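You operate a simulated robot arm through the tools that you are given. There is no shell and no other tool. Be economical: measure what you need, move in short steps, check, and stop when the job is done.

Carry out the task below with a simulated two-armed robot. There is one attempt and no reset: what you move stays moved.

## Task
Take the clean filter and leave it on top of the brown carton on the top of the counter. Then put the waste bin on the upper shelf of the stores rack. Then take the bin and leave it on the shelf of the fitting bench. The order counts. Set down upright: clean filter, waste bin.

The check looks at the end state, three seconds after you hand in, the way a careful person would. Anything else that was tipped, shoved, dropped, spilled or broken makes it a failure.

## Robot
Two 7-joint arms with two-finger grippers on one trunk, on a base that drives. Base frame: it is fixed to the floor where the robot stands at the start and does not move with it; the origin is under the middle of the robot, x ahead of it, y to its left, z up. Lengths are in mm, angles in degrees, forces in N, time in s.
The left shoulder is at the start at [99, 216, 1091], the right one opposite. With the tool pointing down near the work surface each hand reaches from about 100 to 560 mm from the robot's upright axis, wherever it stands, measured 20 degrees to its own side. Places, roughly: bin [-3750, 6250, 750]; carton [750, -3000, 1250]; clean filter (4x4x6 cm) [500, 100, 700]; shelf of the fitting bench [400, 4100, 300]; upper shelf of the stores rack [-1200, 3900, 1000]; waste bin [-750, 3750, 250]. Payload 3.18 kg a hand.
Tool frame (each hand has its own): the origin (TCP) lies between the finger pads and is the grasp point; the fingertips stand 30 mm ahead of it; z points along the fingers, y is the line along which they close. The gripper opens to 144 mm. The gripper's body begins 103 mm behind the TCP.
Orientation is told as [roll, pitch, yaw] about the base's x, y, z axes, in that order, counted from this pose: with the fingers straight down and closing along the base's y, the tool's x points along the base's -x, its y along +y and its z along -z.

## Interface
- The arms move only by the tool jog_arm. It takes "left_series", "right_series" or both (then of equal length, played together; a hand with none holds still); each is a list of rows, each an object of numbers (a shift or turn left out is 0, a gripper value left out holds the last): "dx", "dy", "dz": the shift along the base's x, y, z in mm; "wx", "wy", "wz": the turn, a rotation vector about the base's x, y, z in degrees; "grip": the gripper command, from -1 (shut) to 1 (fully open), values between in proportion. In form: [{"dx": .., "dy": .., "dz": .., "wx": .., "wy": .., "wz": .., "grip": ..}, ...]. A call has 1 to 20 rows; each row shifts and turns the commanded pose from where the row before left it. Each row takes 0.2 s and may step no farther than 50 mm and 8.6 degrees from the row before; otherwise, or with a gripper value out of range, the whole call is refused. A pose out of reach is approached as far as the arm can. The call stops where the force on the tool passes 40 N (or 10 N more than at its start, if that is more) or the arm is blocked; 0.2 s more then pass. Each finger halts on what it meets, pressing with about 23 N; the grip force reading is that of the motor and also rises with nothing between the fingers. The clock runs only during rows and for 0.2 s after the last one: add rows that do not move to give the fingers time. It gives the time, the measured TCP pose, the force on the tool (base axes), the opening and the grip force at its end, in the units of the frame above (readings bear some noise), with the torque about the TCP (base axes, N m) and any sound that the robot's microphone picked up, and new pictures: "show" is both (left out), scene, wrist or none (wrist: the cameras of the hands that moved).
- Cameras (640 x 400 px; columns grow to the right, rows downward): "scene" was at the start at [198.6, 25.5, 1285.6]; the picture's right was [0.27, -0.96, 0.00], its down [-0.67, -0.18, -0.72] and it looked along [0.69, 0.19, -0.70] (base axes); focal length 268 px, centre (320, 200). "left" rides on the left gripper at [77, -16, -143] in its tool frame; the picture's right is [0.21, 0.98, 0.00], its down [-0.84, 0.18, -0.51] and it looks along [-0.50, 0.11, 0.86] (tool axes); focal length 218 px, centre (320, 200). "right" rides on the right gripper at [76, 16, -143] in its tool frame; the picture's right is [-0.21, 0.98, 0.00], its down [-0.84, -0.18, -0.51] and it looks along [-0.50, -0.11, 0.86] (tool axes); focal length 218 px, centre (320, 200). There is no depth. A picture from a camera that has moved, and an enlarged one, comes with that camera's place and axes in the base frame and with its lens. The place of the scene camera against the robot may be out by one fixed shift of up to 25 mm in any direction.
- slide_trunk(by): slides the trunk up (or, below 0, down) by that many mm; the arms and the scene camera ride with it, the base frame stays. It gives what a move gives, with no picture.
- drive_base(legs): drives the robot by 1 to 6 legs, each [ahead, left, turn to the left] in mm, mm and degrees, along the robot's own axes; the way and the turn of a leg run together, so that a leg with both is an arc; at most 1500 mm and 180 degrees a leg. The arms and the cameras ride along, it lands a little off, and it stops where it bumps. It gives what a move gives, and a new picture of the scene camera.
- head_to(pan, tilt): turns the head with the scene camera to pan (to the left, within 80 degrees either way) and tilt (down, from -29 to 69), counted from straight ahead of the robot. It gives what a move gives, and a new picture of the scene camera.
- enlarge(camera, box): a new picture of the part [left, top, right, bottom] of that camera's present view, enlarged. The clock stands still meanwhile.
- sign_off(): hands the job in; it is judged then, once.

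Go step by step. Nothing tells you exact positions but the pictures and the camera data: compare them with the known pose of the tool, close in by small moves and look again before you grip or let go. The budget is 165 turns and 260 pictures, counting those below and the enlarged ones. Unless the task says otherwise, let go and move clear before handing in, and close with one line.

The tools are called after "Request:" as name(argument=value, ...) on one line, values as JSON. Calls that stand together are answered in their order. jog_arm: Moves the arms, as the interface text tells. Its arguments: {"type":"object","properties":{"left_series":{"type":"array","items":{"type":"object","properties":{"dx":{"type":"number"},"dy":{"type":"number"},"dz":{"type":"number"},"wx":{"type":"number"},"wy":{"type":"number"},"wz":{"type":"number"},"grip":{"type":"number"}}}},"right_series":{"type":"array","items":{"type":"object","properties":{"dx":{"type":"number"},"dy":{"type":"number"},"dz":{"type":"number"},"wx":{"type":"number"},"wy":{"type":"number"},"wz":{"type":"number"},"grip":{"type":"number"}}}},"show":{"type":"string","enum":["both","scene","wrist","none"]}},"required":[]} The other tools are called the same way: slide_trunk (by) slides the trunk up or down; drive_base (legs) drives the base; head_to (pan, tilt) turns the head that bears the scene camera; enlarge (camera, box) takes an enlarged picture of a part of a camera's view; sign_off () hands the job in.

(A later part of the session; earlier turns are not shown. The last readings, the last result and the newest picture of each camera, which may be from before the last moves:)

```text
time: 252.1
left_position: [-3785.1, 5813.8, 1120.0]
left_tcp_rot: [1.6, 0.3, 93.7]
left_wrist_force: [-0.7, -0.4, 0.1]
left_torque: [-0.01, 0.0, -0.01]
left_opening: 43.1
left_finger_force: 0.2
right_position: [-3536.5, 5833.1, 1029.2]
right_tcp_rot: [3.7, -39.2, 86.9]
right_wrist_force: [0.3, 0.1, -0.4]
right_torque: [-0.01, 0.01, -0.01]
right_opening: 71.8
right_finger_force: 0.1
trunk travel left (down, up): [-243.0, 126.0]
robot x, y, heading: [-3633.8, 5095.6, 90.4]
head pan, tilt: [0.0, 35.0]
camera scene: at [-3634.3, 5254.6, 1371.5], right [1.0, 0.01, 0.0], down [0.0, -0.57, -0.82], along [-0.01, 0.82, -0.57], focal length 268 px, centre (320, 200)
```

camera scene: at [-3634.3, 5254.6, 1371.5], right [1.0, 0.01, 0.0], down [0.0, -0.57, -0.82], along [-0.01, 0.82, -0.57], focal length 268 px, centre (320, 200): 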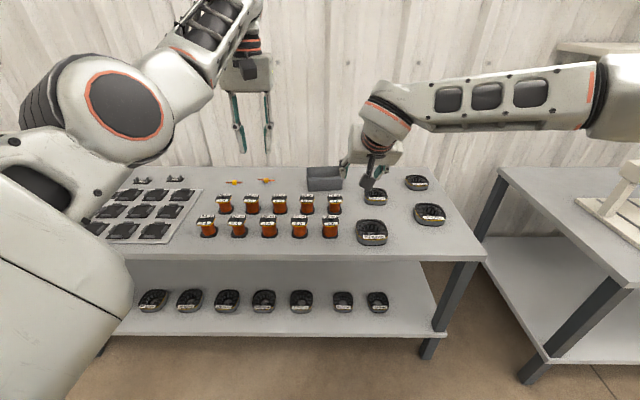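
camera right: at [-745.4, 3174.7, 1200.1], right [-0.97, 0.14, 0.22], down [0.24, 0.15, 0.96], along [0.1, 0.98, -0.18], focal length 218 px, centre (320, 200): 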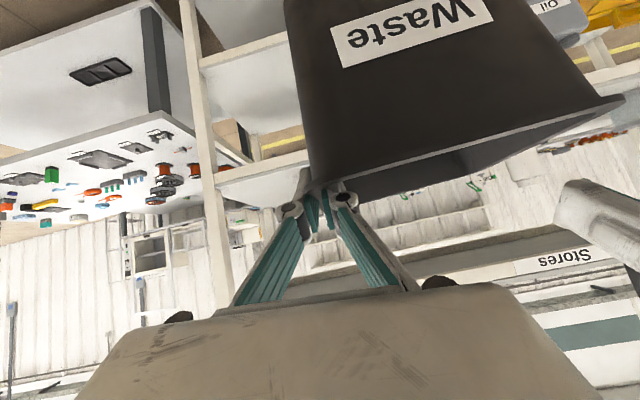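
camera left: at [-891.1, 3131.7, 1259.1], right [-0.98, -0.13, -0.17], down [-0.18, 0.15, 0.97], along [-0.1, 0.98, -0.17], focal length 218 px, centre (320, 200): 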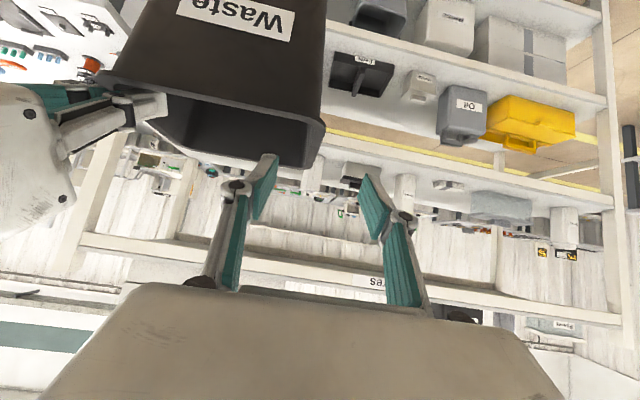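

Posture is good. I level the roll and drive forward 220 mm, hand well above the spools.

Request:
jog_arm(right_series=[{"wy": -2.9, "wz": -0.5, "dy": 30}, {"dy": 40}, {}], show="none")

Request:
drive_base(legs=[[220, 0, 0]])

Request:
enlarge(camera="right", box=[0, 0, 640, 400])

```text
time: 252.9
left_position: [-3784.0, 5813.7, 1119.6]
left_tcp_rot: [1.5, 0.3, 93.8]
left_wrist_force: [-0.6, 0.2, -0.1]
left_torque: [0.01, 0.02, 0.01]
left_opening: 43.0
left_finger_force: 0.0
right_position: [-3538.0, 5900.5, 1031.3]
right_tcp_rot: [0.2, -39.3, 88.9]
right_wrist_force: [-0.5, -0.2, 0.3]
right_torque: [-0.01, -0.01, 0.0]
right_opening: 72.0
right_finger_force: 0.2
trunk travel left (down, up): [-243.0, 126.0]
robot x, y, heading: [-3637.5, 5099.6, 90.3]
head pan, tilt: [0.0, 35.0]
```

```text
time: 254.6
left_position: [-3786.9, 6033.9, 1120.1]
left_tcp_rot: [1.5, 0.4, 93.9]
left_wrist_force: [0.0, -0.7, 0.0]
left_torque: [-0.05, 0.03, 0.0]
left_opening: 43.2
left_finger_force: 0.0
right_position: [-3540.1, 6121.1, 1030.7]
right_tcp_rot: [0.0, -39.3, 88.9]
right_wrist_force: [-0.3, -0.3, -0.3]
right_torque: [-0.04, -0.01, -0.02]
right_opening: 72.1
right_finger_force: 0.0
trunk travel left (down, up): [-243.0, 126.0]
robot x, y, heading: [-3635.7, 5319.2, 90.5]
head pan, tilt: [0.0, 35.0]
camera scene: at [-3635.8, 5474.7, 1371.5], right [1.0, 0.01, 0.0], down [0.0, -0.57, -0.82], along [-0.01, 0.82, -0.57], focal length 268 px, centre (320, 200)
```

scene: 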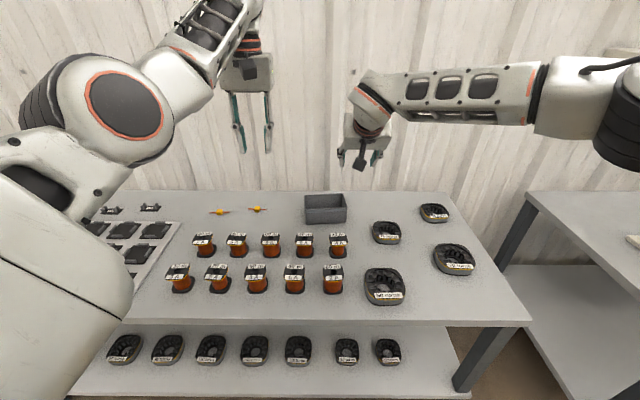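

```text
1.00 times, centred on (320, 200) of right (not enlarged: the box is as wide or as high as the picture)
camera zoom: at [-3559.5, 5971.4, 1092.5], right [-0.97, 0.18, 0.13], down [0.19, 0.33, 0.93], along [0.12, 0.93, -0.35], focal length 218 px, centre (320, 200)
```

zoom: 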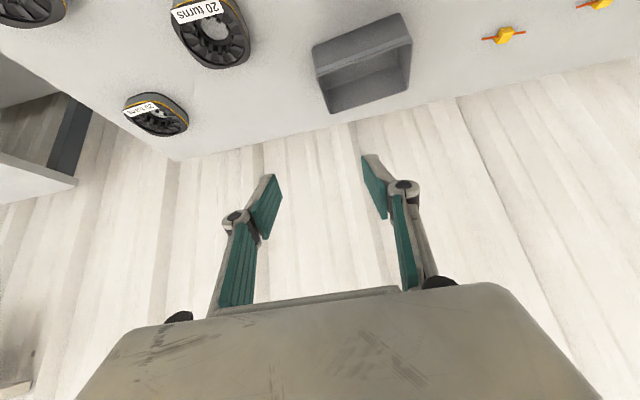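

Request:
enlarge(camera="right", box=[280, 0, 440, 100])

```text
4.00 times, centred on (360, 50) of right
camera zoom: at [-3559.5, 5971.4, 1092.5], right [-0.97, 0.18, 0.13], down [0.19, 0.33, 0.93], along [0.12, 0.93, -0.35], focal length 873 px, centre (160, 800)
```

zoom: 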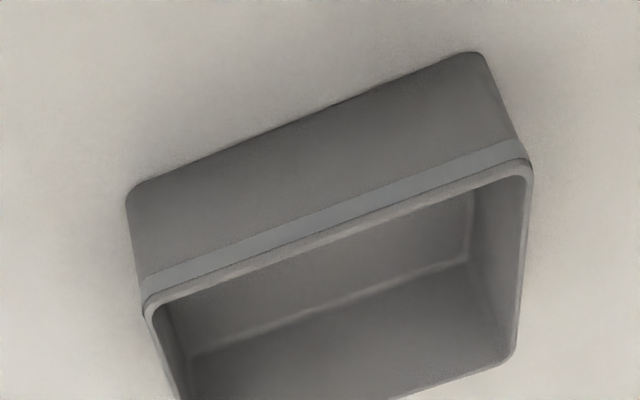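

The bin's yaw is about +7° and its right wall lies near x≈-3552. I rotate the tool to match, lower to z≈940 and look again.

Request:
jog_arm(right_series=[{"wz": 8, "dx": -10}, {"dz": -45, "dy": 20}, {"dz": -45, "dy": 20}, {}], show="wrist")

Request:
enlarge(camera="right", box=[280, 0, 440, 100])

```text
time: 255.6
left_position: [-3786.2, 6034.1, 1121.7]
left_tcp_rot: [1.6, 0.2, 93.9]
left_wrist_force: [0.7, 0.3, -0.1]
left_torque: [0.01, 0.0, 0.01]
left_opening: 43.3
left_finger_force: 0.2
right_position: [-3549.1, 6158.3, 942.6]
right_tcp_rot: [0.0, -39.3, 96.9]
right_wrist_force: [-0.3, -0.6, 0.4]
right_torque: [-0.03, 0.03, 0.0]
right_opening: 72.0
right_finger_force: 0.0
trunk travel left (down, up): [-243.0, 126.0]
robot x, y, heading: [-3637.5, 5316.2, 90.5]
head pan, tilt: [0.0, 35.0]
camera right: at [-3547.8, 6007.9, 1004.3], right [-0.99, 0.04, 0.13], down [0.14, 0.35, 0.93], along [-0.01, 0.94, -0.35], focal length 218 px, centre (320, 200)
```

right: 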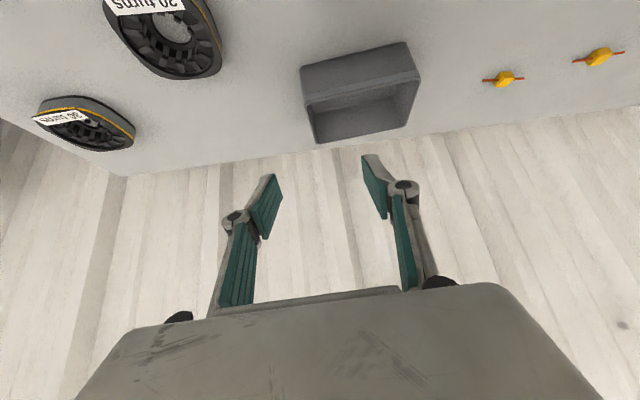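

```text
4.00 times, centred on (360, 50) of right
camera zoom: at [-3547.8, 6007.9, 1004.3], right [-0.99, 0.04, 0.13], down [0.14, 0.35, 0.93], along [-0.01, 0.94, -0.35], focal length 873 px, centre (160, 800)
```

zoom: 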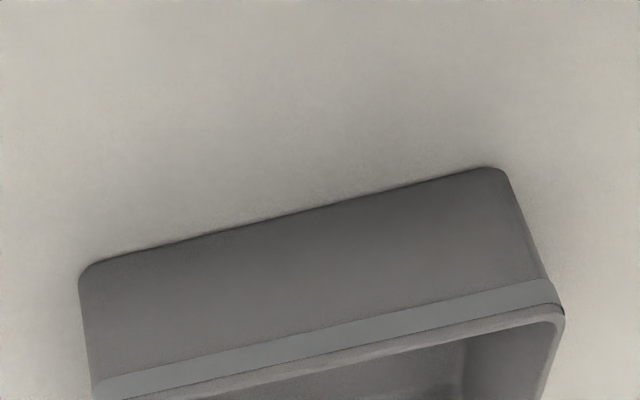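

Bench top ≈716, bin rim ≈780; front-right rim corner ≈[-3547, 6233]. I move above the right wall, still high.

Request:
drive_base(legs=[[85, 0, 0]])

Request:
jog_arm(right_series=[{"dz": -40, "dy": 15, "wz": -2, "dx": -3}, {"dz": -40, "dy": 15}, {"dz": -20}, {}], show="wrist")

```text
time: 256.7
left_position: [-3786.1, 6120.0, 1120.2]
left_tcp_rot: [1.5, 0.3, 93.9]
left_wrist_force: [-0.4, -0.1, -0.6]
left_torque: [0.0, 0.02, -0.01]
left_opening: 43.1
left_finger_force: 0.1
right_position: [-3549.0, 6245.1, 943.0]
right_tcp_rot: [0.1, -39.2, 96.9]
right_wrist_force: [0.6, -0.5, -0.9]
right_torque: [0.0, 0.02, -0.03]
right_opening: 72.1
right_finger_force: 0.1
trunk travel left (down, up): [-243.0, 126.0]
robot x, y, heading: [-3636.7, 5401.7, 90.4]
head pan, tilt: [0.0, 35.0]
camera scene: at [-3636.3, 5560.1, 1371.5], right [1.0, 0.01, 0.0], down [0.0, -0.57, -0.82], along [-0.01, 0.82, -0.57], focal length 268 px, centre (320, 200)
```

scene: 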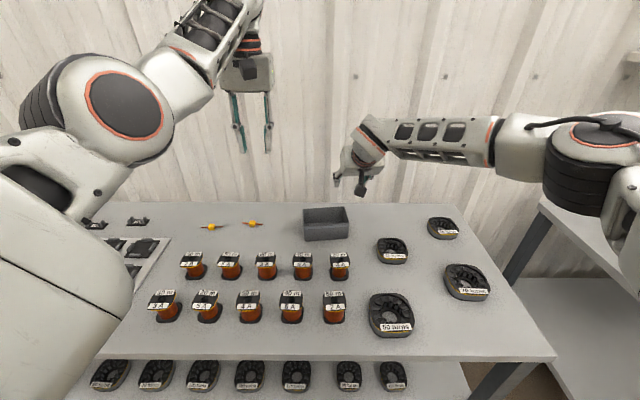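

```text
time: 257.7
left_position: [-3786.4, 6120.1, 1119.4]
left_tcp_rot: [1.5, 0.3, 93.8]
left_wrist_force: [-0.3, 0.6, -0.8]
left_torque: [0.01, 0.0, -0.02]
left_opening: 43.0
left_finger_force: 0.0
right_position: [-3553.7, 6273.0, 840.6]
right_tcp_rot: [0.0, -39.3, 94.8]
right_wrist_force: [0.4, 0.3, 0.0]
right_torque: [-0.02, 0.01, -0.01]
right_opening: 71.8
right_finger_force: 0.2
trunk travel left (down, up): [-243.0, 126.0]
robot x, y, heading: [-3635.7, 5401.6, 90.6]
head pan, tilt: [0.0, 35.0]
camera right: at [-3556.6, 6123.0, 904.1], right [-0.99, 0.08, 0.13], down [0.15, 0.35, 0.93], along [0.03, 0.94, -0.35], focal length 218 px, centre (320, 200)
```

right: 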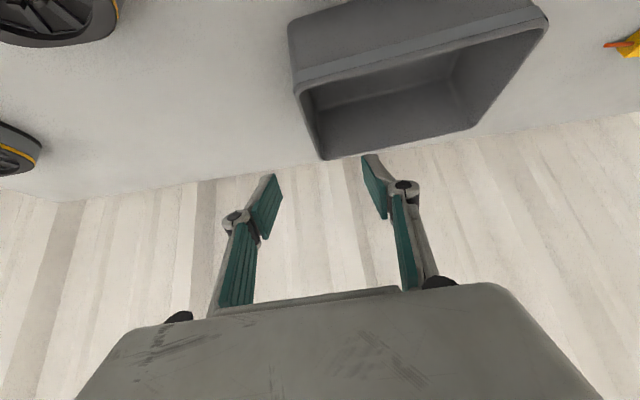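

Aligned over the right wall. Lowering with a 2° yaw tweak.

Request:
jog_arm(right_series=[{"dz": -25, "wz": 2}, {"dz": -20}, {}], show="none")

Request:
enlarge(camera="right", box=[200, 40, 520, 240])

Request:
enlarge(camera="scene", box=[270, 130, 430, 230])

```text
time: 258.5
left_position: [-3785.9, 6118.9, 1119.5]
left_tcp_rot: [1.6, 0.2, 93.8]
left_wrist_force: [0.0, -0.4, -0.7]
left_torque: [0.0, 0.0, 0.02]
left_opening: 43.4
left_finger_force: 0.0
right_position: [-3553.0, 6273.9, 797.0]
right_tcp_rot: [0.1, -39.3, 96.9]
right_wrist_force: [0.3, -0.6, 0.1]
right_torque: [-0.01, -0.01, 0.02]
right_opening: 72.0
right_finger_force: 0.1
trunk travel left (down, up): [-243.0, 126.0]
robot x, y, heading: [-3640.0, 5399.7, 90.3]
head pan, tilt: [0.0, 35.0]
```

```text
2.00 times, centred on (360, 140) of right
camera zoom: at [-3551.5, 6123.9, 859.1], right [-0.99, 0.04, 0.13], down [0.14, 0.35, 0.93], along [-0.01, 0.94, -0.35], focal length 436 px, centre (240, 320)
```

zoom: 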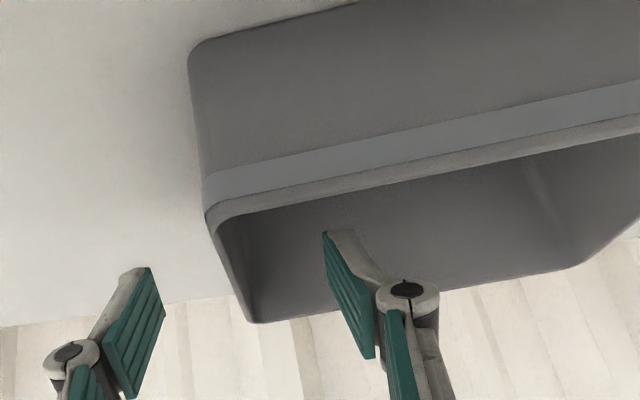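

```text
4.00 times, centred on (350, 180) of scene
camera zoom: at [-3636.2, 5559.1, 1371.7], right [1.0, 0.01, 0.0], down [0.0, -0.57, -0.82], along [-0.01, 0.82, -0.57], focal length 1073 px, centre (200, 280)
```

zoom: 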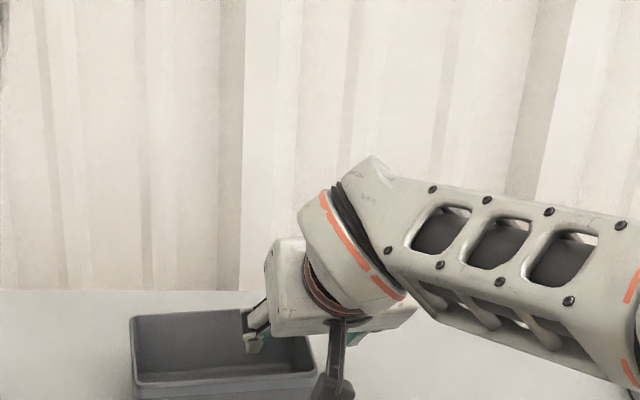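

Good straddle. Lowering the last 30 mm and closing.

Request:
jog_arm(right_series=[{"dz": -15}, {"dz": -15}, {}], show="none")

Request:
enlarge(camera="right", box=[200, 40, 520, 240])

```text
time: 259.3
left_position: [-3787.6, 6118.3, 1120.1]
left_tcp_rot: [1.5, 0.3, 93.8]
left_wrist_force: [0.3, -0.8, -0.1]
left_torque: [-0.02, 0.01, -0.02]
left_opening: 43.2
left_finger_force: 0.0
right_position: [-3552.4, 6274.1, 765.9]
right_tcp_rot: [0.1, -39.4, 96.8]
right_wrist_force: [0.5, 0.4, -0.6]
right_torque: [0.01, 0.02, 0.04]
right_opening: 72.1
right_finger_force: 0.1
trunk travel left (down, up): [-243.0, 126.0]
robot x, y, heading: [-3636.6, 5399.0, 90.4]
head pan, tilt: [0.0, 35.0]
```

```text
2.00 times, centred on (360, 140) of right
camera zoom: at [-3550.3, 6123.5, 828.3], right [-0.99, 0.04, 0.13], down [0.14, 0.35, 0.93], along [-0.01, 0.94, -0.35], focal length 436 px, centre (240, 320)
```

zoom: 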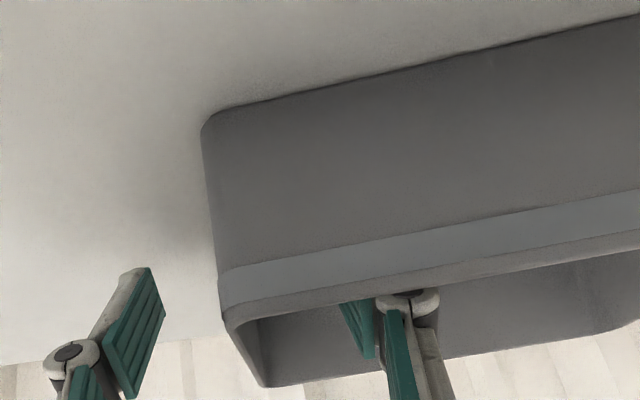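

Request:
jog_arm(right_series=[{"grip": -0.4}, {"grip": -0.7}, {"grip": -1}, {"grip": -1}, {}, {"dz": 5}, {"dz": 8}, {"dz": 8}, {}], show="wrist")

Request:
enlarge(camera="scene", box=[250, 150, 410, 250])

```text
time: 261.3
left_position: [-3787.4, 6119.3, 1120.4]
left_tcp_rot: [1.5, 0.2, 93.8]
left_wrist_force: [0.0, -0.7, -0.8]
left_torque: [0.03, 0.02, 0.01]
left_opening: 42.9
left_finger_force: 0.1
right_position: [-3552.7, 6272.6, 787.9]
right_tcp_rot: [0.2, -39.3, 96.8]
right_wrist_force: [0.3, -0.6, -0.8]
right_torque: [-0.01, -0.06, -0.01]
right_opening: 6.0
right_finger_force: 23.2
trunk travel left (down, up): [-243.0, 126.0]
robot x, y, heading: [-3637.0, 5399.4, 90.3]
head pan, tilt: [0.0, 35.0]
camera right: at [-3551.2, 6122.6, 849.7], right [-0.99, 0.04, 0.13], down [0.14, 0.35, 0.93], along [-0.01, 0.94, -0.35], focal length 218 px, centre (320, 200)
```

right: 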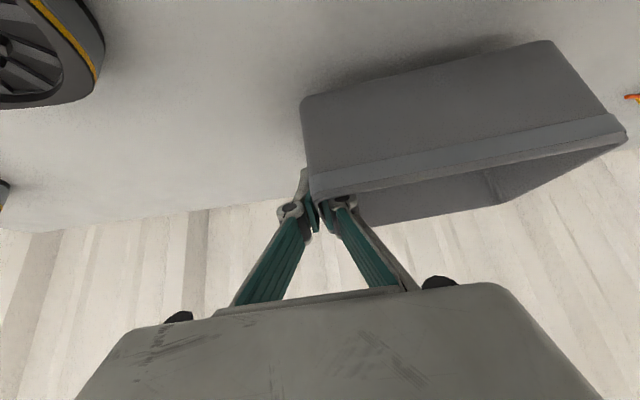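

```text
4.00 times, centred on (330, 200) of scene
camera zoom: at [-3636.3, 5559.5, 1371.5], right [1.0, 0.01, 0.0], down [0.0, -0.57, -0.82], along [-0.01, 0.82, -0.57], focal length 1073 px, centre (280, 200)
```

zoom: 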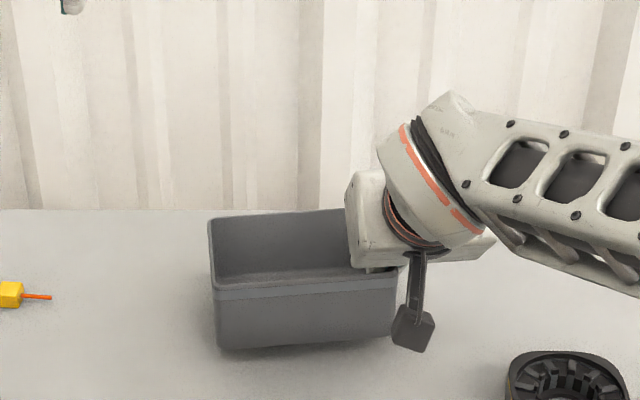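

Gripped and lifted, very light. I raise it well above the spools and back out.

Request:
jog_arm(right_series=[{"dz": 25}, {"dz": 35}, {"dz": 40}, {"dz": 40}, {"wy": 2}, {"wy": 2}], show="none")

Request:
drive_base(legs=[[-270, 0, 0], [0, -960, 0]])

```text
time: 262.7
left_position: [-3786.1, 6119.0, 1120.1]
left_tcp_rot: [1.5, 0.3, 93.8]
left_wrist_force: [-0.4, 0.0, -0.1]
left_torque: [0.02, 0.01, -0.03]
left_opening: 43.2
left_finger_force: 0.1
right_position: [-3553.2, 6273.2, 929.3]
right_tcp_rot: [5.2, -39.7, 93.6]
right_wrist_force: [0.8, 0.1, -1.1]
right_torque: [0.01, -0.12, 0.0]
right_opening: 5.9
right_finger_force: 23.1
trunk travel left (down, up): [-243.0, 126.0]
robot x, y, heading: [-3634.0, 5400.5, 90.5]
head pan, tilt: [0.0, 35.0]
```

```text
time: 272.6
left_position: [-2851.1, 5856.5, 1119.9]
left_tcp_rot: [1.5, 0.1, 94.4]
left_wrist_force: [0.3, 0.2, 0.6]
left_torque: [0.01, 0.0, 0.0]
left_opening: 43.5
left_finger_force: 0.0
right_position: [-2632.2, 6010.5, 928.7]
right_tcp_rot: [5.9, -39.7, 95.0]
right_wrist_force: [-2.6, -1.7, -0.4]
right_torque: [0.04, -0.13, -0.05]
right_opening: 5.9
right_finger_force: 23.1
trunk travel left (down, up): [-243.0, 126.0]
robot x, y, heading: [-2692.0, 5141.3, 91.0]
head pan, tilt: [0.0, 35.0]
stopped in leg 2: the force on the tool passed its limit at 44 N (the readings are from after the stop); the commanded pose is now the measured one
camera scene: at [-2694.3, 5299.6, 1371.7], right [1.0, 0.02, 0.0], down [0.01, -0.57, -0.82], along [-0.02, 0.82, -0.57], focal length 268 px, centre (320, 200)
```

scene: 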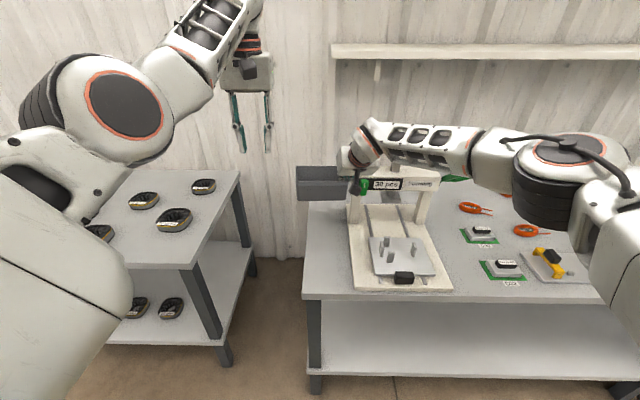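

I bumped the press on the neighbouring bench with the hand. I retreat to the left and check whether anything moved.

Request:
drive_base(legs=[[0, 120, 0]])

Request:
enlarge(camera="scene", box=[280, 100, 640, 325])

```text
time: 274.3
left_position: [-2972.6, 5855.8, 1120.1]
left_tcp_rot: [1.5, 0.4, 94.5]
left_wrist_force: [-0.4, 0.5, -0.2]
left_torque: [-0.06, -0.05, -0.03]
left_opening: 43.2
left_finger_force: 0.0
right_position: [-2753.2, 6008.7, 927.8]
right_tcp_rot: [5.7, -39.6, 94.9]
right_wrist_force: [-0.2, 0.3, -1.6]
right_torque: [0.0, -0.12, -0.01]
right_opening: 5.9
right_finger_force: 22.7
trunk travel left (down, up): [-243.0, 126.0]
robot x, y, heading: [-2812.1, 5139.1, 91.2]
head pan, tilt: [0.0, 35.0]
camera scene: at [-2815.2, 5297.5, 1371.6], right [1.0, 0.02, 0.0], down [0.01, -0.57, -0.82], along [-0.02, 0.82, -0.57], focal length 268 px, centre (320, 200)
```

scene: 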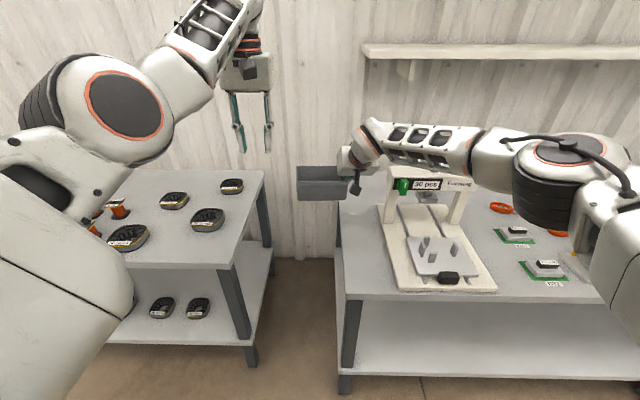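

```text
1.78 times, centred on (460, 212) of scene
camera zoom: at [-2815.2, 5297.5, 1371.6], right [1.0, 0.02, 0.0], down [0.01, -0.57, -0.82], along [-0.02, 0.82, -0.57], focal length 477 px, centre (71, 178)
```

zoom: 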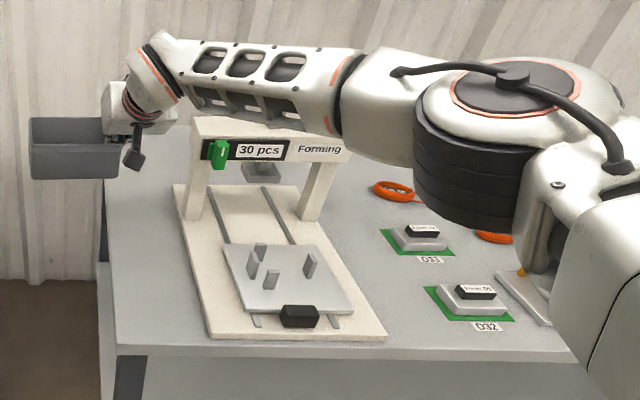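

The press may have been nudged ~25 mm. To verify, I'll recreate my earlier viewpoint (robot at [-2706, 4870], head pan 10/tilt 15) with the right arm raised, and compare.

Request:
jog_arm(right_series=[{"dz": 40}, {"dz": 40}, {"dz": 40}, {"dz": 40}, {"dz": 40}, {"dz": 40}, {"dz": 40}, {"dz": 40}], show="none")

Request:
drive_base(legs=[[-271, 0, 0], [0, -103, -0.5]])

Request:
head_to(pan=10, tilt=15)

```text
time: 276.1
left_position: [-2974.3, 5855.4, 1120.4]
left_tcp_rot: [1.5, 0.2, 94.6]
left_wrist_force: [-0.3, -1.0, 0.5]
left_torque: [-0.01, -0.06, 0.04]
left_opening: 42.9
left_finger_force: 0.0
right_position: [-2749.1, 5982.5, 1206.9]
right_tcp_rot: [5.7, -39.5, 95.0]
right_wrist_force: [0.0, -0.7, -0.7]
right_torque: [0.07, -0.17, -0.01]
right_opening: 6.1
right_finger_force: 23.0
right hand out of reach, approached as far as the arm can: row 6, 7
trunk travel left (down, up): [-243.0, 126.0]
robot x, y, heading: [-2812.4, 5144.3, 91.2]
head pan, tilt: [0.0, 35.0]
```

```text
time: 279.2
left_position: [-2858.5, 5582.8, 1120.0]
left_tcp_rot: [1.6, 0.2, 94.0]
left_wrist_force: [-0.4, -0.3, 0.2]
left_torque: [0.02, 0.03, 0.06]
left_opening: 43.2
left_finger_force: 0.0
right_position: [-2632.3, 5708.5, 1204.6]
right_tcp_rot: [5.9, -39.6, 94.4]
right_wrist_force: [0.5, -0.3, -2.5]
right_torque: [0.01, -0.02, 0.0]
right_opening: 6.1
right_finger_force: 23.1
trunk travel left (down, up): [-243.0, 126.0]
robot x, y, heading: [-2705.0, 4869.4, 90.4]
head pan, tilt: [0.0, 35.0]
camera scene: at [-2706.3, 5023.2, 1371.6], right [1.0, 0.01, 0.0], down [0.01, -0.57, -0.82], along [-0.01, 0.82, -0.57], focal length 268 px, centre (320, 200)
```

scene: 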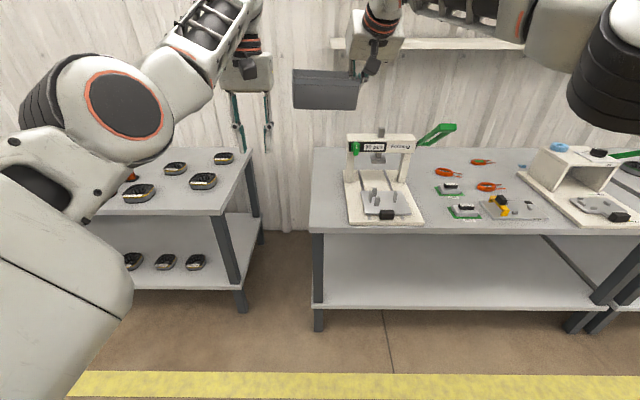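

```text
time: 280.0
left_position: [-2858.2, 5583.0, 1121.1]
left_tcp_rot: [1.5, 0.4, 94.0]
left_wrist_force: [-0.3, -0.2, 1.2]
left_torque: [0.01, 0.0, 0.02]
left_opening: 43.3
left_finger_force: 0.1
right_position: [-2631.3, 5709.2, 1204.1]
right_tcp_rot: [5.7, -39.6, 94.3]
right_wrist_force: [-0.7, 0.4, -2.5]
right_torque: [-0.01, -0.09, 0.01]
right_opening: 5.9
right_finger_force: 23.1
trunk travel left (down, up): [-243.0, 126.0]
robot x, y, heading: [-2708.1, 4866.1, 90.3]
head pan, tilt: [10.0, 15.0]
camera scene: at [-2723.0, 5027.0, 1403.5], right [0.98, 0.18, 0.0], down [0.05, -0.26, -0.97], along [-0.18, 0.95, -0.26], focal length 268 px, centre (320, 200)
```

scene: 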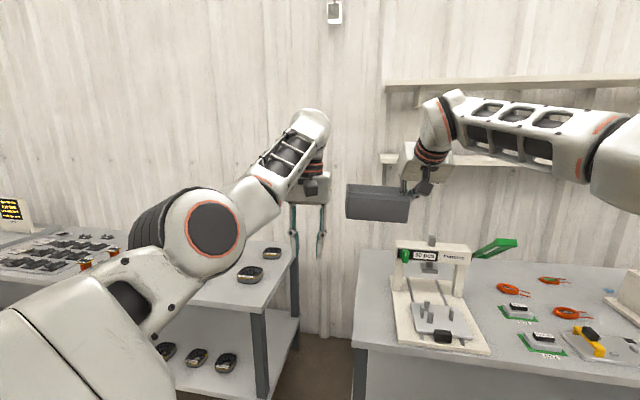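

The view matches the earlier picture — the press has not moved. Now I travel back down the lane and across to the fitting bench.

Request:
drive_base(legs=[[-1500, 0, 0], [-780, 0, 0]])

Request:
drive_base(legs=[[0, -1500, 0], [0, -1300, 0]])

Request:
head_to(pan=-10, tilt=30)

```text
time: 291.2
left_position: [-2832.5, 3314.7, 1119.6]
left_tcp_rot: [1.5, 0.4, 94.6]
left_wrist_force: [0.3, 0.5, 0.9]
left_torque: [0.01, 0.0, 0.04]
left_opening: 43.2
left_finger_force: 0.1
right_position: [-2605.3, 3443.9, 1206.1]
right_tcp_rot: [5.8, -39.6, 95.0]
right_wrist_force: [0.2, -0.3, -0.8]
right_torque: [0.03, -0.08, 0.01]
right_opening: 5.9
right_finger_force: 23.0
trunk travel left (down, up): [-243.0, 126.0]
robot x, y, heading: [-2669.8, 2600.5, 90.9]
head pan, tilt: [10.0, 15.0]
camera scene: at [-2690.1, 2760.4, 1403.6], right [0.98, 0.19, 0.0], down [0.05, -0.25, -0.97], along [-0.19, 0.95, -0.26], focal length 268 px, centre (320, 200)
```

scene: 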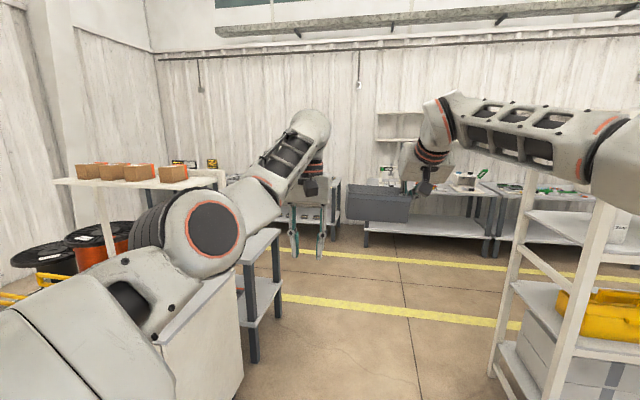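

```text
time: 315.8
left_position: [-26.5, 3393.5, 1120.7]
left_tcp_rot: [1.5, 0.3, 95.0]
left_wrist_force: [0.4, 0.6, -0.8]
left_torque: [0.01, 0.01, -0.03]
left_opening: 43.3
left_finger_force: 0.2
right_position: [198.4, 3522.2, 1204.6]
right_tcp_rot: [5.9, -39.4, 95.4]
right_wrist_force: [-0.6, -0.9, -1.2]
right_torque: [0.01, -0.11, 0.0]
right_opening: 6.1
right_finger_force: 23.2
trunk travel left (down, up): [-243.0, 126.0]
robot x, y, heading: [137.1, 2676.7, 91.6]
head pan, tilt: [10.0, 15.0]
camera scene: at [118.2, 2839.5, 1403.6], right [0.98, 0.2, 0.0], down [0.05, -0.25, -0.97], along [-0.19, 0.95, -0.26], focal length 268 px, centre (320, 200)
```

scene: 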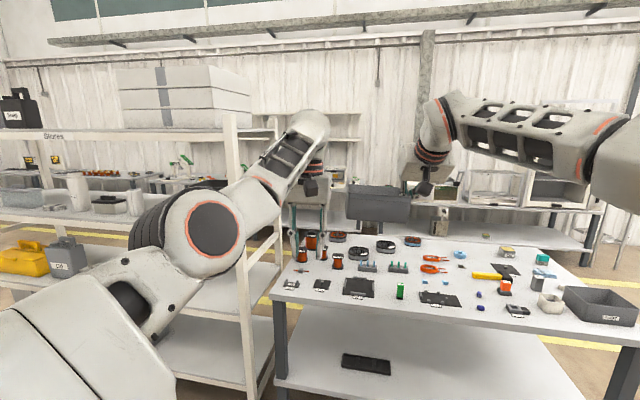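

```text
time: 316.6
left_position: [-27.3, 3392.5, 1120.9]
left_tcp_rot: [1.6, 0.3, 94.9]
left_wrist_force: [-0.1, -0.3, -0.4]
left_torque: [0.01, -0.06, 0.0]
left_opening: 43.0
left_finger_force: 0.1
right_position: [198.0, 3522.9, 1205.3]
right_tcp_rot: [5.7, -39.5, 95.3]
right_wrist_force: [-0.2, 0.3, -1.7]
right_torque: [-0.01, -0.12, 0.0]
right_opening: 6.1
right_finger_force: 22.5
trunk travel left (down, up): [-243.0, 126.0]
robot x, y, heading: [139.6, 2680.6, 91.7]
head pan, tilt: [-10.0, 30.0]
camera scene: at [150.1, 2837.4, 1379.4], right [0.99, -0.15, 0.0], down [-0.07, -0.49, -0.87], along [0.13, 0.86, -0.5], focal length 268 px, centre (320, 200)
```

scene: 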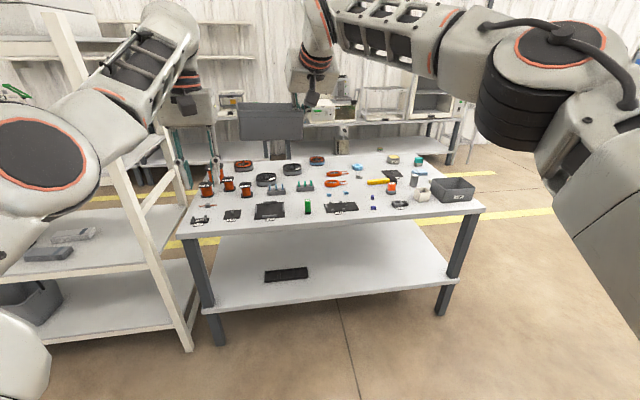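

I'm in front of the fitting bench; its lower shelf (z≈300) has free space right of the black tray. I align, back off a bit, and start lowering the bin in the open.

Request:
drive_base(legs=[[-180, -320, -1.6]])

Request:
jog_arm(right_series=[{"dz": -45}, {"dz": -45}, {"dz": -45}, {"dz": -45}, {"dz": -45}, {"dz": -45}, {"dz": -45}, {}], show="none")

Request:
slide_trunk(by=-100)

```text
time: 320.0
left_position: [310.1, 3224.5, 1120.6]
left_tcp_rot: [1.6, 0.3, 93.7]
left_wrist_force: [0.8, -0.5, -0.6]
left_torque: [-0.01, -0.03, 0.0]
left_opening: 43.2
left_finger_force: 0.0
right_position: [537.6, 3347.6, 1204.8]
right_tcp_rot: [5.8, -39.6, 94.2]
right_wrist_force: [0.5, 0.0, -0.1]
right_torque: [-0.01, -0.07, 0.02]
right_opening: 6.1
right_finger_force: 23.2
trunk travel left (down, up): [-243.0, 126.0]
robot x, y, heading: [458.7, 2505.8, 90.1]
head pan, tilt: [-10.0, 30.0]
camera scene: at [474.0, 2664.6, 1379.4], right [0.99, -0.17, 0.0], down [-0.09, -0.49, -0.87], along [0.15, 0.85, -0.5], focal length 268 px, centre (320, 200)
```

scene: 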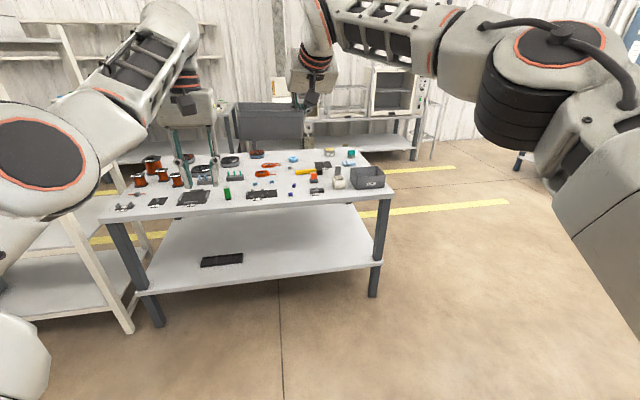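

```text
time: 321.8
left_position: [310.1, 3222.9, 1120.0]
left_tcp_rot: [1.4, 0.1, 93.7]
left_wrist_force: [0.0, -0.8, -0.7]
left_torque: [0.03, 0.01, 0.03]
left_opening: 43.2
left_finger_force: 0.0
right_position: [537.2, 3349.4, 891.0]
right_tcp_rot: [5.8, -39.6, 93.9]
right_wrist_force: [0.4, -0.3, -1.8]
right_torque: [0.02, -0.09, 0.01]
right_opening: 5.7
right_finger_force: 22.9
trunk travel left (down, up): [-243.0, 126.0]
robot x, y, heading: [457.8, 2506.5, 90.1]
head pan, tilt: [-10.0, 30.0]
```

```text
time: 322.5
left_position: [241.6, 3249.4, 1030.7]
left_tcp_rot: [10.0, 1.0, 98.8]
left_wrist_force: [-0.6, -0.2, -1.7]
left_torque: [-0.03, 0.03, -0.01]
left_opening: 43.3
left_finger_force: 0.0
right_position: [536.4, 3348.9, 813.5]
right_tcp_rot: [6.0, -38.0, 94.0]
right_wrist_force: [-0.6, 0.8, -2.4]
right_torque: [-0.03, -0.09, -0.02]
right_opening: 5.9
right_finger_force: 22.9
trunk travel left (down, up): [-190.0, 179.0]
robot x, y, heading: [459.8, 2507.6, 90.2]
head pan, tilt: [-10.0, 30.0]
stopped: the arm was blocked; the commanded pose is now the measured one
```

The left arm's fold blocks the trunk; I lower the left hand to relax it and continue.

Request:
jog_arm(left_series=[{"dz": -40}, {"dz": -40, "dx": 20}, {"dz": -40, "dx": 20}, {"dz": -40}, {"dz": -30}, {}], right_series=[{"dz": -30}, {"dz": -30}, {"dz": -30}, {"dz": -30}, {}, {}], show="none")

Request:
slide_trunk(by=-60)

```text
time: 323.9
left_position: [186.6, 3265.6, 872.0]
left_tcp_rot: [9.9, -1.7, 106.8]
left_wrist_force: [0.0, -0.2, -0.5]
left_torque: [-0.02, 0.0, 0.02]
left_opening: 43.5
left_finger_force: 0.0
right_position: [534.7, 3346.7, 700.4]
right_tcp_rot: [5.8, -38.5, 94.0]
right_wrist_force: [-0.1, 0.5, -1.2]
right_torque: [0.01, -0.12, -0.05]
right_opening: 6.2
right_finger_force: 23.1
trunk travel left (down, up): [-190.0, 179.0]
robot x, y, heading: [455.0, 2507.7, 90.1]
head pan, tilt: [-10.0, 30.0]
stopped in row 6 (left hand): the arm was blocked; the commanded pose is now the measured one
```

```text
time: 324.9
left_position: [128.9, 3266.6, 822.4]
left_tcp_rot: [10.7, -3.0, 111.8]
left_wrist_force: [1.1, -0.7, 1.0]
left_torque: [0.04, 0.0, -0.02]
left_opening: 43.2
left_finger_force: 0.1
right_position: [534.0, 3346.8, 645.5]
right_tcp_rot: [6.0, -38.7, 94.1]
right_wrist_force: [0.2, 0.3, -1.1]
right_torque: [-0.03, -0.11, 0.0]
right_opening: 6.0
right_finger_force: 22.9
trunk travel left (down, up): [-130.0, 239.0]
robot x, y, heading: [457.4, 2506.3, 90.3]
head pan, tilt: [-10.0, 30.0]
```

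Request:
jog_arm(left_series=[{"dy": 30, "dx": 20}, {"dy": 30, "dx": 20}, {"dz": -30, "dx": 10}, {"dz": -30}], right_series=[{"dz": -35}, {"dz": -35}, {"dz": -35}, {"dz": -25}], show="none")

Request:
slide_trunk(by=-60)

Request:
slide_trunk(by=-50)

```text
time: 325.9
left_position: [240.2, 3319.0, 743.1]
left_tcp_rot: [9.8, -1.2, 106.3]
left_wrist_force: [-0.6, -0.8, -1.3]
left_torque: [-0.02, -0.04, 0.0]
left_opening: 43.1
left_finger_force: 0.0
left hand out of reach, approached as far as the arm can: row 2
right_position: [534.2, 3346.5, 508.8]
right_tcp_rot: [6.0, -38.3, 94.1]
right_wrist_force: [-1.2, 0.9, -1.2]
right_torque: [-0.01, -0.08, 0.04]
right_opening: 6.2
right_finger_force: 23.3
trunk travel left (down, up): [-130.0, 239.0]
robot x, y, heading: [458.4, 2506.6, 90.3]
head pan, tilt: [-10.0, 30.0]
```

```text
time: 326.9
left_position: [217.0, 3322.1, 695.4]
left_tcp_rot: [10.1, -2.2, 108.3]
left_wrist_force: [0.0, -0.3, 1.3]
left_torque: [0.06, 0.0, 0.01]
left_opening: 43.0
left_finger_force: 0.2
right_position: [534.2, 3348.4, 454.5]
right_tcp_rot: [6.1, -38.7, 94.0]
right_wrist_force: [-0.2, -0.7, 0.2]
right_torque: [-0.04, -0.09, 0.02]
right_opening: 5.8
right_finger_force: 23.2
trunk travel left (down, up): [-70.0, 299.0]
robot x, y, heading: [458.4, 2504.6, 90.2]
head pan, tilt: [-10.0, 30.0]
```

```text
time: 327.8
left_position: [225.8, 3319.1, 636.1]
left_tcp_rot: [10.7, -1.7, 107.5]
left_wrist_force: [0.3, -0.7, 0.5]
left_torque: [0.01, -0.04, 0.02]
left_opening: 43.4
left_finger_force: 0.0
right_position: [533.7, 3348.4, 403.3]
right_tcp_rot: [6.0, -38.6, 94.1]
right_wrist_force: [0.9, -1.4, -0.8]
right_torque: [-0.02, -0.08, -0.01]
right_opening: 5.9
right_finger_force: 22.9
trunk travel left (down, up): [-20.0, 349.0]
robot x, y, heading: [456.2, 2503.3, 90.2]
head pan, tilt: [-10.0, 30.0]
```

The bin is now at shelf height. Before approaching, I raise and pull back the left hand, and extend the right hand forward a bit.

Request:
jog_arm(left_series=[{"dz": 45}, {"dz": 45}, {"dz": 45}, {"dz": 45}, {"dz": 40, "dy": -20}, {"dy": -30, "dz": 20}, {"dy": -30}, {"dy": -20}], right_series=[{"dy": 30}, {"dy": 30}, {"dy": 30}, {"dy": 20}, {}, {}, {}, {}], show="scene")

```text
time: 328.8
left_position: [180.8, 3286.3, 619.1]
left_tcp_rot: [17.8, 12.2, 111.1]
left_wrist_force: [-0.2, 0.1, 0.5]
left_torque: [0.0, 0.02, -0.05]
left_opening: 43.2
left_finger_force: 0.1
left hand out of reach, approached as far as the arm can: row 2, 3
right_position: [531.5, 3444.4, 399.5]
right_tcp_rot: [6.1, -38.2, 94.0]
right_wrist_force: [0.2, 0.1, -0.7]
right_torque: [-0.02, -0.07, -0.02]
right_opening: 6.0
right_finger_force: 23.4
right hand out of reach, approached as far as the arm can: row 4
trunk travel left (down, up): [-20.0, 349.0]
robot x, y, heading: [457.3, 2508.1, 90.2]
head pan, tilt: [-10.0, 30.0]
stopped in row 4 (left hand): the arm was blocked; the commanded pose is now the measured one
camera scene: at [472.5, 2876.0, 1112.0], right [0.99, -0.17, 0.0], down [-0.08, -0.49, -0.87], along [0.15, 0.85, -0.5], focal length 268 px, centre (320, 200)
```

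scene: 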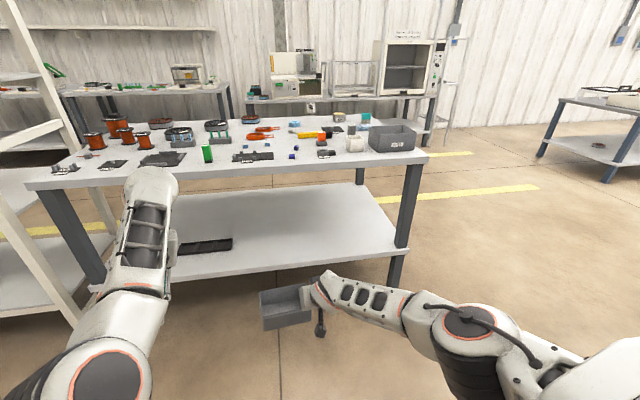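

The left hand must stay short of the bench edge: I tip it back a little, then advance part-way and measure the shelf with the right wrist camera.

Request:
jog_arm(left_series=[{"wx": 7}, {"wx": 7}, {}], show="none")

Request:
drive_base(legs=[[170, 0, 0]])

Request:
enlarge(camera="right", box=[0, 0, 640, 400])

Request:
enlarge(camera="scene", box=[200, 200, 440, 350])

```text
time: 329.6
left_position: [179.0, 3287.0, 622.1]
left_tcp_rot: [12.7, -1.2, 110.4]
left_wrist_force: [0.2, 0.3, -0.3]
left_torque: [0.0, -0.02, 0.01]
left_opening: 43.1
left_finger_force: 0.1
right_position: [533.2, 3445.8, 402.2]
right_tcp_rot: [6.0, -38.4, 93.9]
right_wrist_force: [0.0, -0.1, -2.0]
right_torque: [0.05, -0.08, -0.01]
right_opening: 5.8
right_finger_force: 23.1
trunk travel left (down, up): [-20.0, 349.0]
robot x, y, heading: [458.7, 2509.4, 89.9]
head pan, tilt: [-10.0, 30.0]
```

```text
time: 331.0
left_position: [181.5, 3460.8, 621.1]
left_tcp_rot: [12.8, -1.2, 110.3]
left_wrist_force: [-0.1, -0.3, 0.9]
left_torque: [-0.01, 0.01, 0.01]
left_opening: 43.0
left_finger_force: 0.0
right_position: [533.9, 3619.5, 402.0]
right_tcp_rot: [6.0, -38.4, 93.9]
right_wrist_force: [0.5, 0.4, -1.3]
right_torque: [0.0, -0.07, 0.03]
right_opening: 6.1
right_finger_force: 22.9
trunk travel left (down, up): [-20.0, 349.0]
robot x, y, heading: [458.3, 2678.0, 90.0]
head pan, tilt: [-10.0, 30.0]
camera scene: at [472.5, 3048.8, 1112.5], right [0.99, -0.17, 0.0], down [-0.09, -0.49, -0.87], along [0.15, 0.85, -0.5], focal length 268 px, centre (320, 200)
```

scene: 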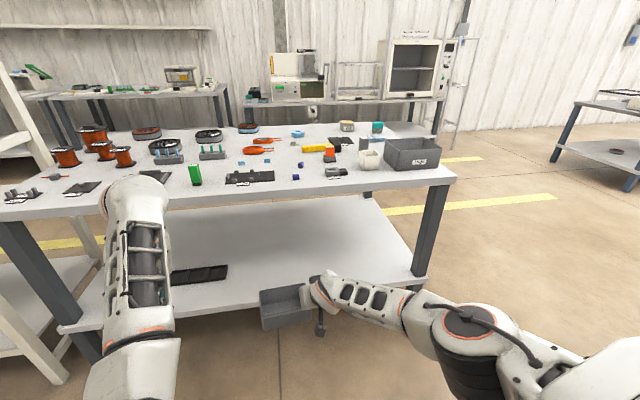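

```text
1.00 times, centred on (320, 200) of right (not enlarged: the box is as wide or as high as the picture)
camera zoom: at [542.4, 3469.9, 466.6], right [-0.98, 0.03, 0.21], down [0.21, 0.37, 0.9], along [-0.05, 0.93, -0.37], focal length 218 px, centre (320, 200)
```

zoom: 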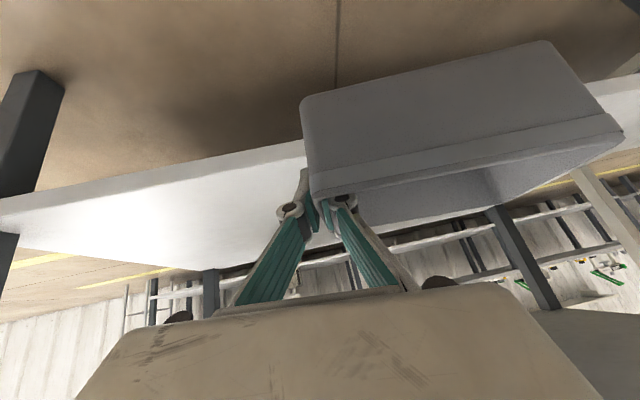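

```text
2.67 times, centred on (320, 275) of scene
camera zoom: at [472.5, 3048.8, 1112.5], right [0.99, -0.17, 0.0], down [-0.09, -0.49, -0.87], along [0.15, 0.85, -0.5], focal length 715 px, centre (320, 0)
```

zoom: 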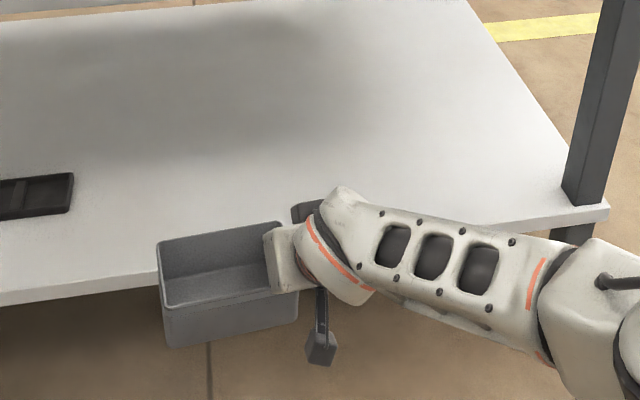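

Shelf top ≈288 at the front edge y≈3725; the bin's bottom is ~60 mm above it. I advance 175 mm to bring the bin over the shelf.

Request:
drive_base(legs=[[175, 0, 0]])

Request:
enlarge(camera="scene", box=[200, 200, 440, 350])

```text
time: 332.5
left_position: [182.2, 3634.4, 622.5]
left_tcp_rot: [12.9, -1.2, 110.3]
left_wrist_force: [-0.5, -0.4, 0.6]
left_torque: [-0.02, -0.04, 0.03]
left_opening: 43.2
left_finger_force: 0.1
right_position: [536.6, 3790.3, 402.0]
right_tcp_rot: [6.0, -38.4, 93.7]
right_wrist_force: [0.1, 0.5, -2.0]
right_torque: [0.02, -0.08, -0.04]
right_opening: 6.3
right_finger_force: 22.4
trunk travel left (down, up): [-20.0, 349.0]
robot x, y, heading: [457.9, 2852.5, 89.8]
head pan, tilt: [-10.0, 30.0]
camera scene: at [473.9, 3221.6, 1112.5], right [0.98, -0.17, 0.0], down [-0.09, -0.49, -0.87], along [0.15, 0.85, -0.5], focal length 268 px, centre (320, 200)
```

scene: 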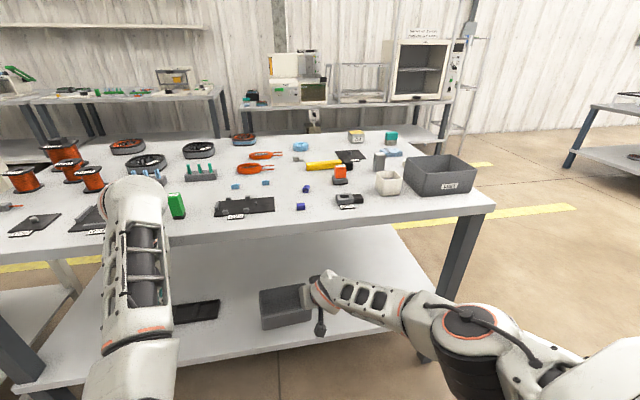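

```text
2.67 times, centred on (320, 275) of scene
camera zoom: at [473.9, 3221.6, 1112.5], right [0.98, -0.17, 0.0], down [-0.09, -0.49, -0.87], along [0.15, 0.85, -0.5], focal length 715 px, centre (320, 0)
```

zoom: 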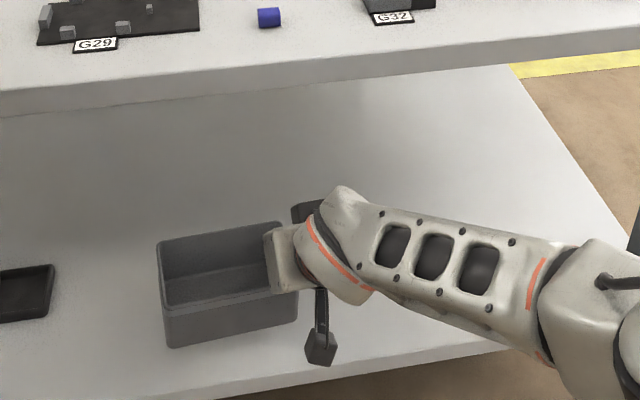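

I tip the left hand further away from the bench edge and advance another 28 mm for a safer margin on the shelf.

Request:
jog_arm(left_series=[{"wx": 8}, {"wx": 8}, {}], show="none")

Request:
drive_base(legs=[[28, 0, 0]])

Request:
jog_arm(right_series=[{"dz": -15}, {"dz": -15}, {"dz": -10}, {}], show="wrist")

Request:
enlarge(camera="scene", box=[200, 220, 440, 370])

```text
time: 333.5
left_position: [146.7, 3646.6, 648.0]
left_tcp_rot: [8.1, -19.3, 113.0]
left_wrist_force: [0.2, -0.1, -0.7]
left_torque: [0.0, 0.01, 0.03]
left_opening: 43.5
left_finger_force: 0.1
right_position: [537.7, 3790.1, 400.9]
right_tcp_rot: [5.9, -38.4, 93.7]
right_wrist_force: [0.0, 0.2, -1.3]
right_torque: [-0.01, -0.11, 0.0]
right_opening: 6.2
right_finger_force: 22.6
trunk travel left (down, up): [-20.0, 349.0]
robot x, y, heading: [455.3, 2851.1, 89.7]
head pan, tilt: [-10.0, 30.0]
stopped in row 3 (left hand): the arm was blocked; the commanded pose is now the measured one
```

```text
time: 334.3
left_position: [146.7, 3673.9, 645.6]
left_tcp_rot: [8.1, -19.1, 113.1]
left_wrist_force: [0.5, -0.6, 0.8]
left_torque: [-0.02, -0.01, -0.02]
left_opening: 43.3
left_finger_force: 0.0
right_position: [536.7, 3818.5, 402.0]
right_tcp_rot: [6.0, -38.5, 93.7]
right_wrist_force: [-0.5, 0.0, -2.0]
right_torque: [0.03, -0.06, -0.02]
right_opening: 6.0
right_finger_force: 23.0
trunk travel left (down, up): [-20.0, 349.0]
robot x, y, heading: [460.7, 2878.7, 89.8]
head pan, tilt: [-10.0, 30.0]
camera scene: at [474.0, 3249.4, 1112.5], right [0.98, -0.18, 0.0], down [-0.09, -0.49, -0.87], along [0.15, 0.85, -0.5], focal length 268 px, centre (320, 200)
```

scene: 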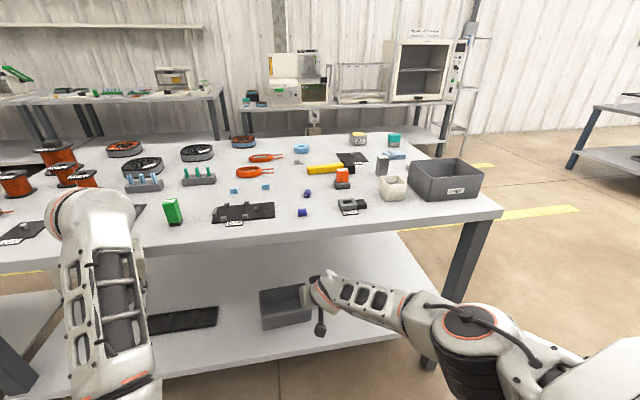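

```text
time: 335.3
left_position: [145.3, 3675.3, 647.9]
left_tcp_rot: [8.2, -19.4, 113.1]
left_wrist_force: [-0.2, 0.3, 0.3]
left_torque: [-0.01, 0.01, 0.01]
left_opening: 43.0
left_finger_force: 0.0
right_position: [539.3, 3816.7, 386.2]
right_tcp_rot: [6.0, -38.3, 93.7]
right_wrist_force: [0.8, -1.0, -1.0]
right_torque: [0.03, -0.11, -0.03]
right_opening: 6.0
right_finger_force: 23.2
right hand out of reach, approached as far as the arm can: row 2, 3
trunk travel left (down, up): [-20.0, 349.0]
robot x, y, heading: [455.2, 2879.8, 89.8]
head pan, tilt: [-10.0, 30.0]
camera right: at [547.2, 3668.0, 450.5], right [-0.98, 0.04, 0.21], down [0.21, 0.37, 0.9], along [-0.05, 0.93, -0.37], focal length 218 px, centre (320, 200)
```

right: 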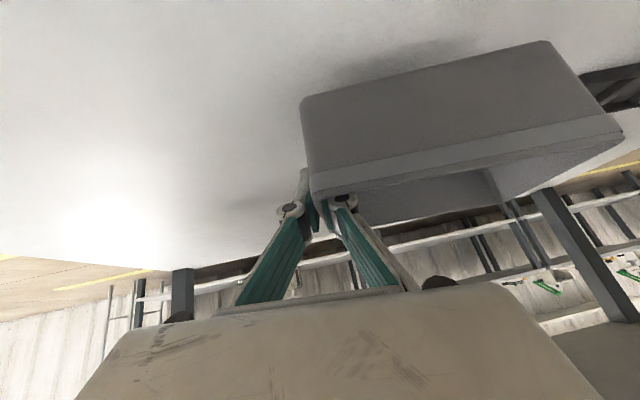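

```text
2.67 times, centred on (320, 295) of scene
camera zoom: at [474.0, 3249.0, 1112.7], right [0.98, -0.18, 0.0], down [-0.09, -0.49, -0.87], along [0.15, 0.85, -0.5], focal length 715 px, centre (320, -53)
```

zoom: 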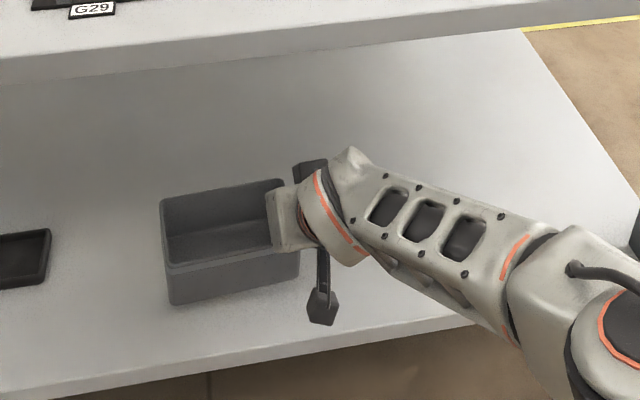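

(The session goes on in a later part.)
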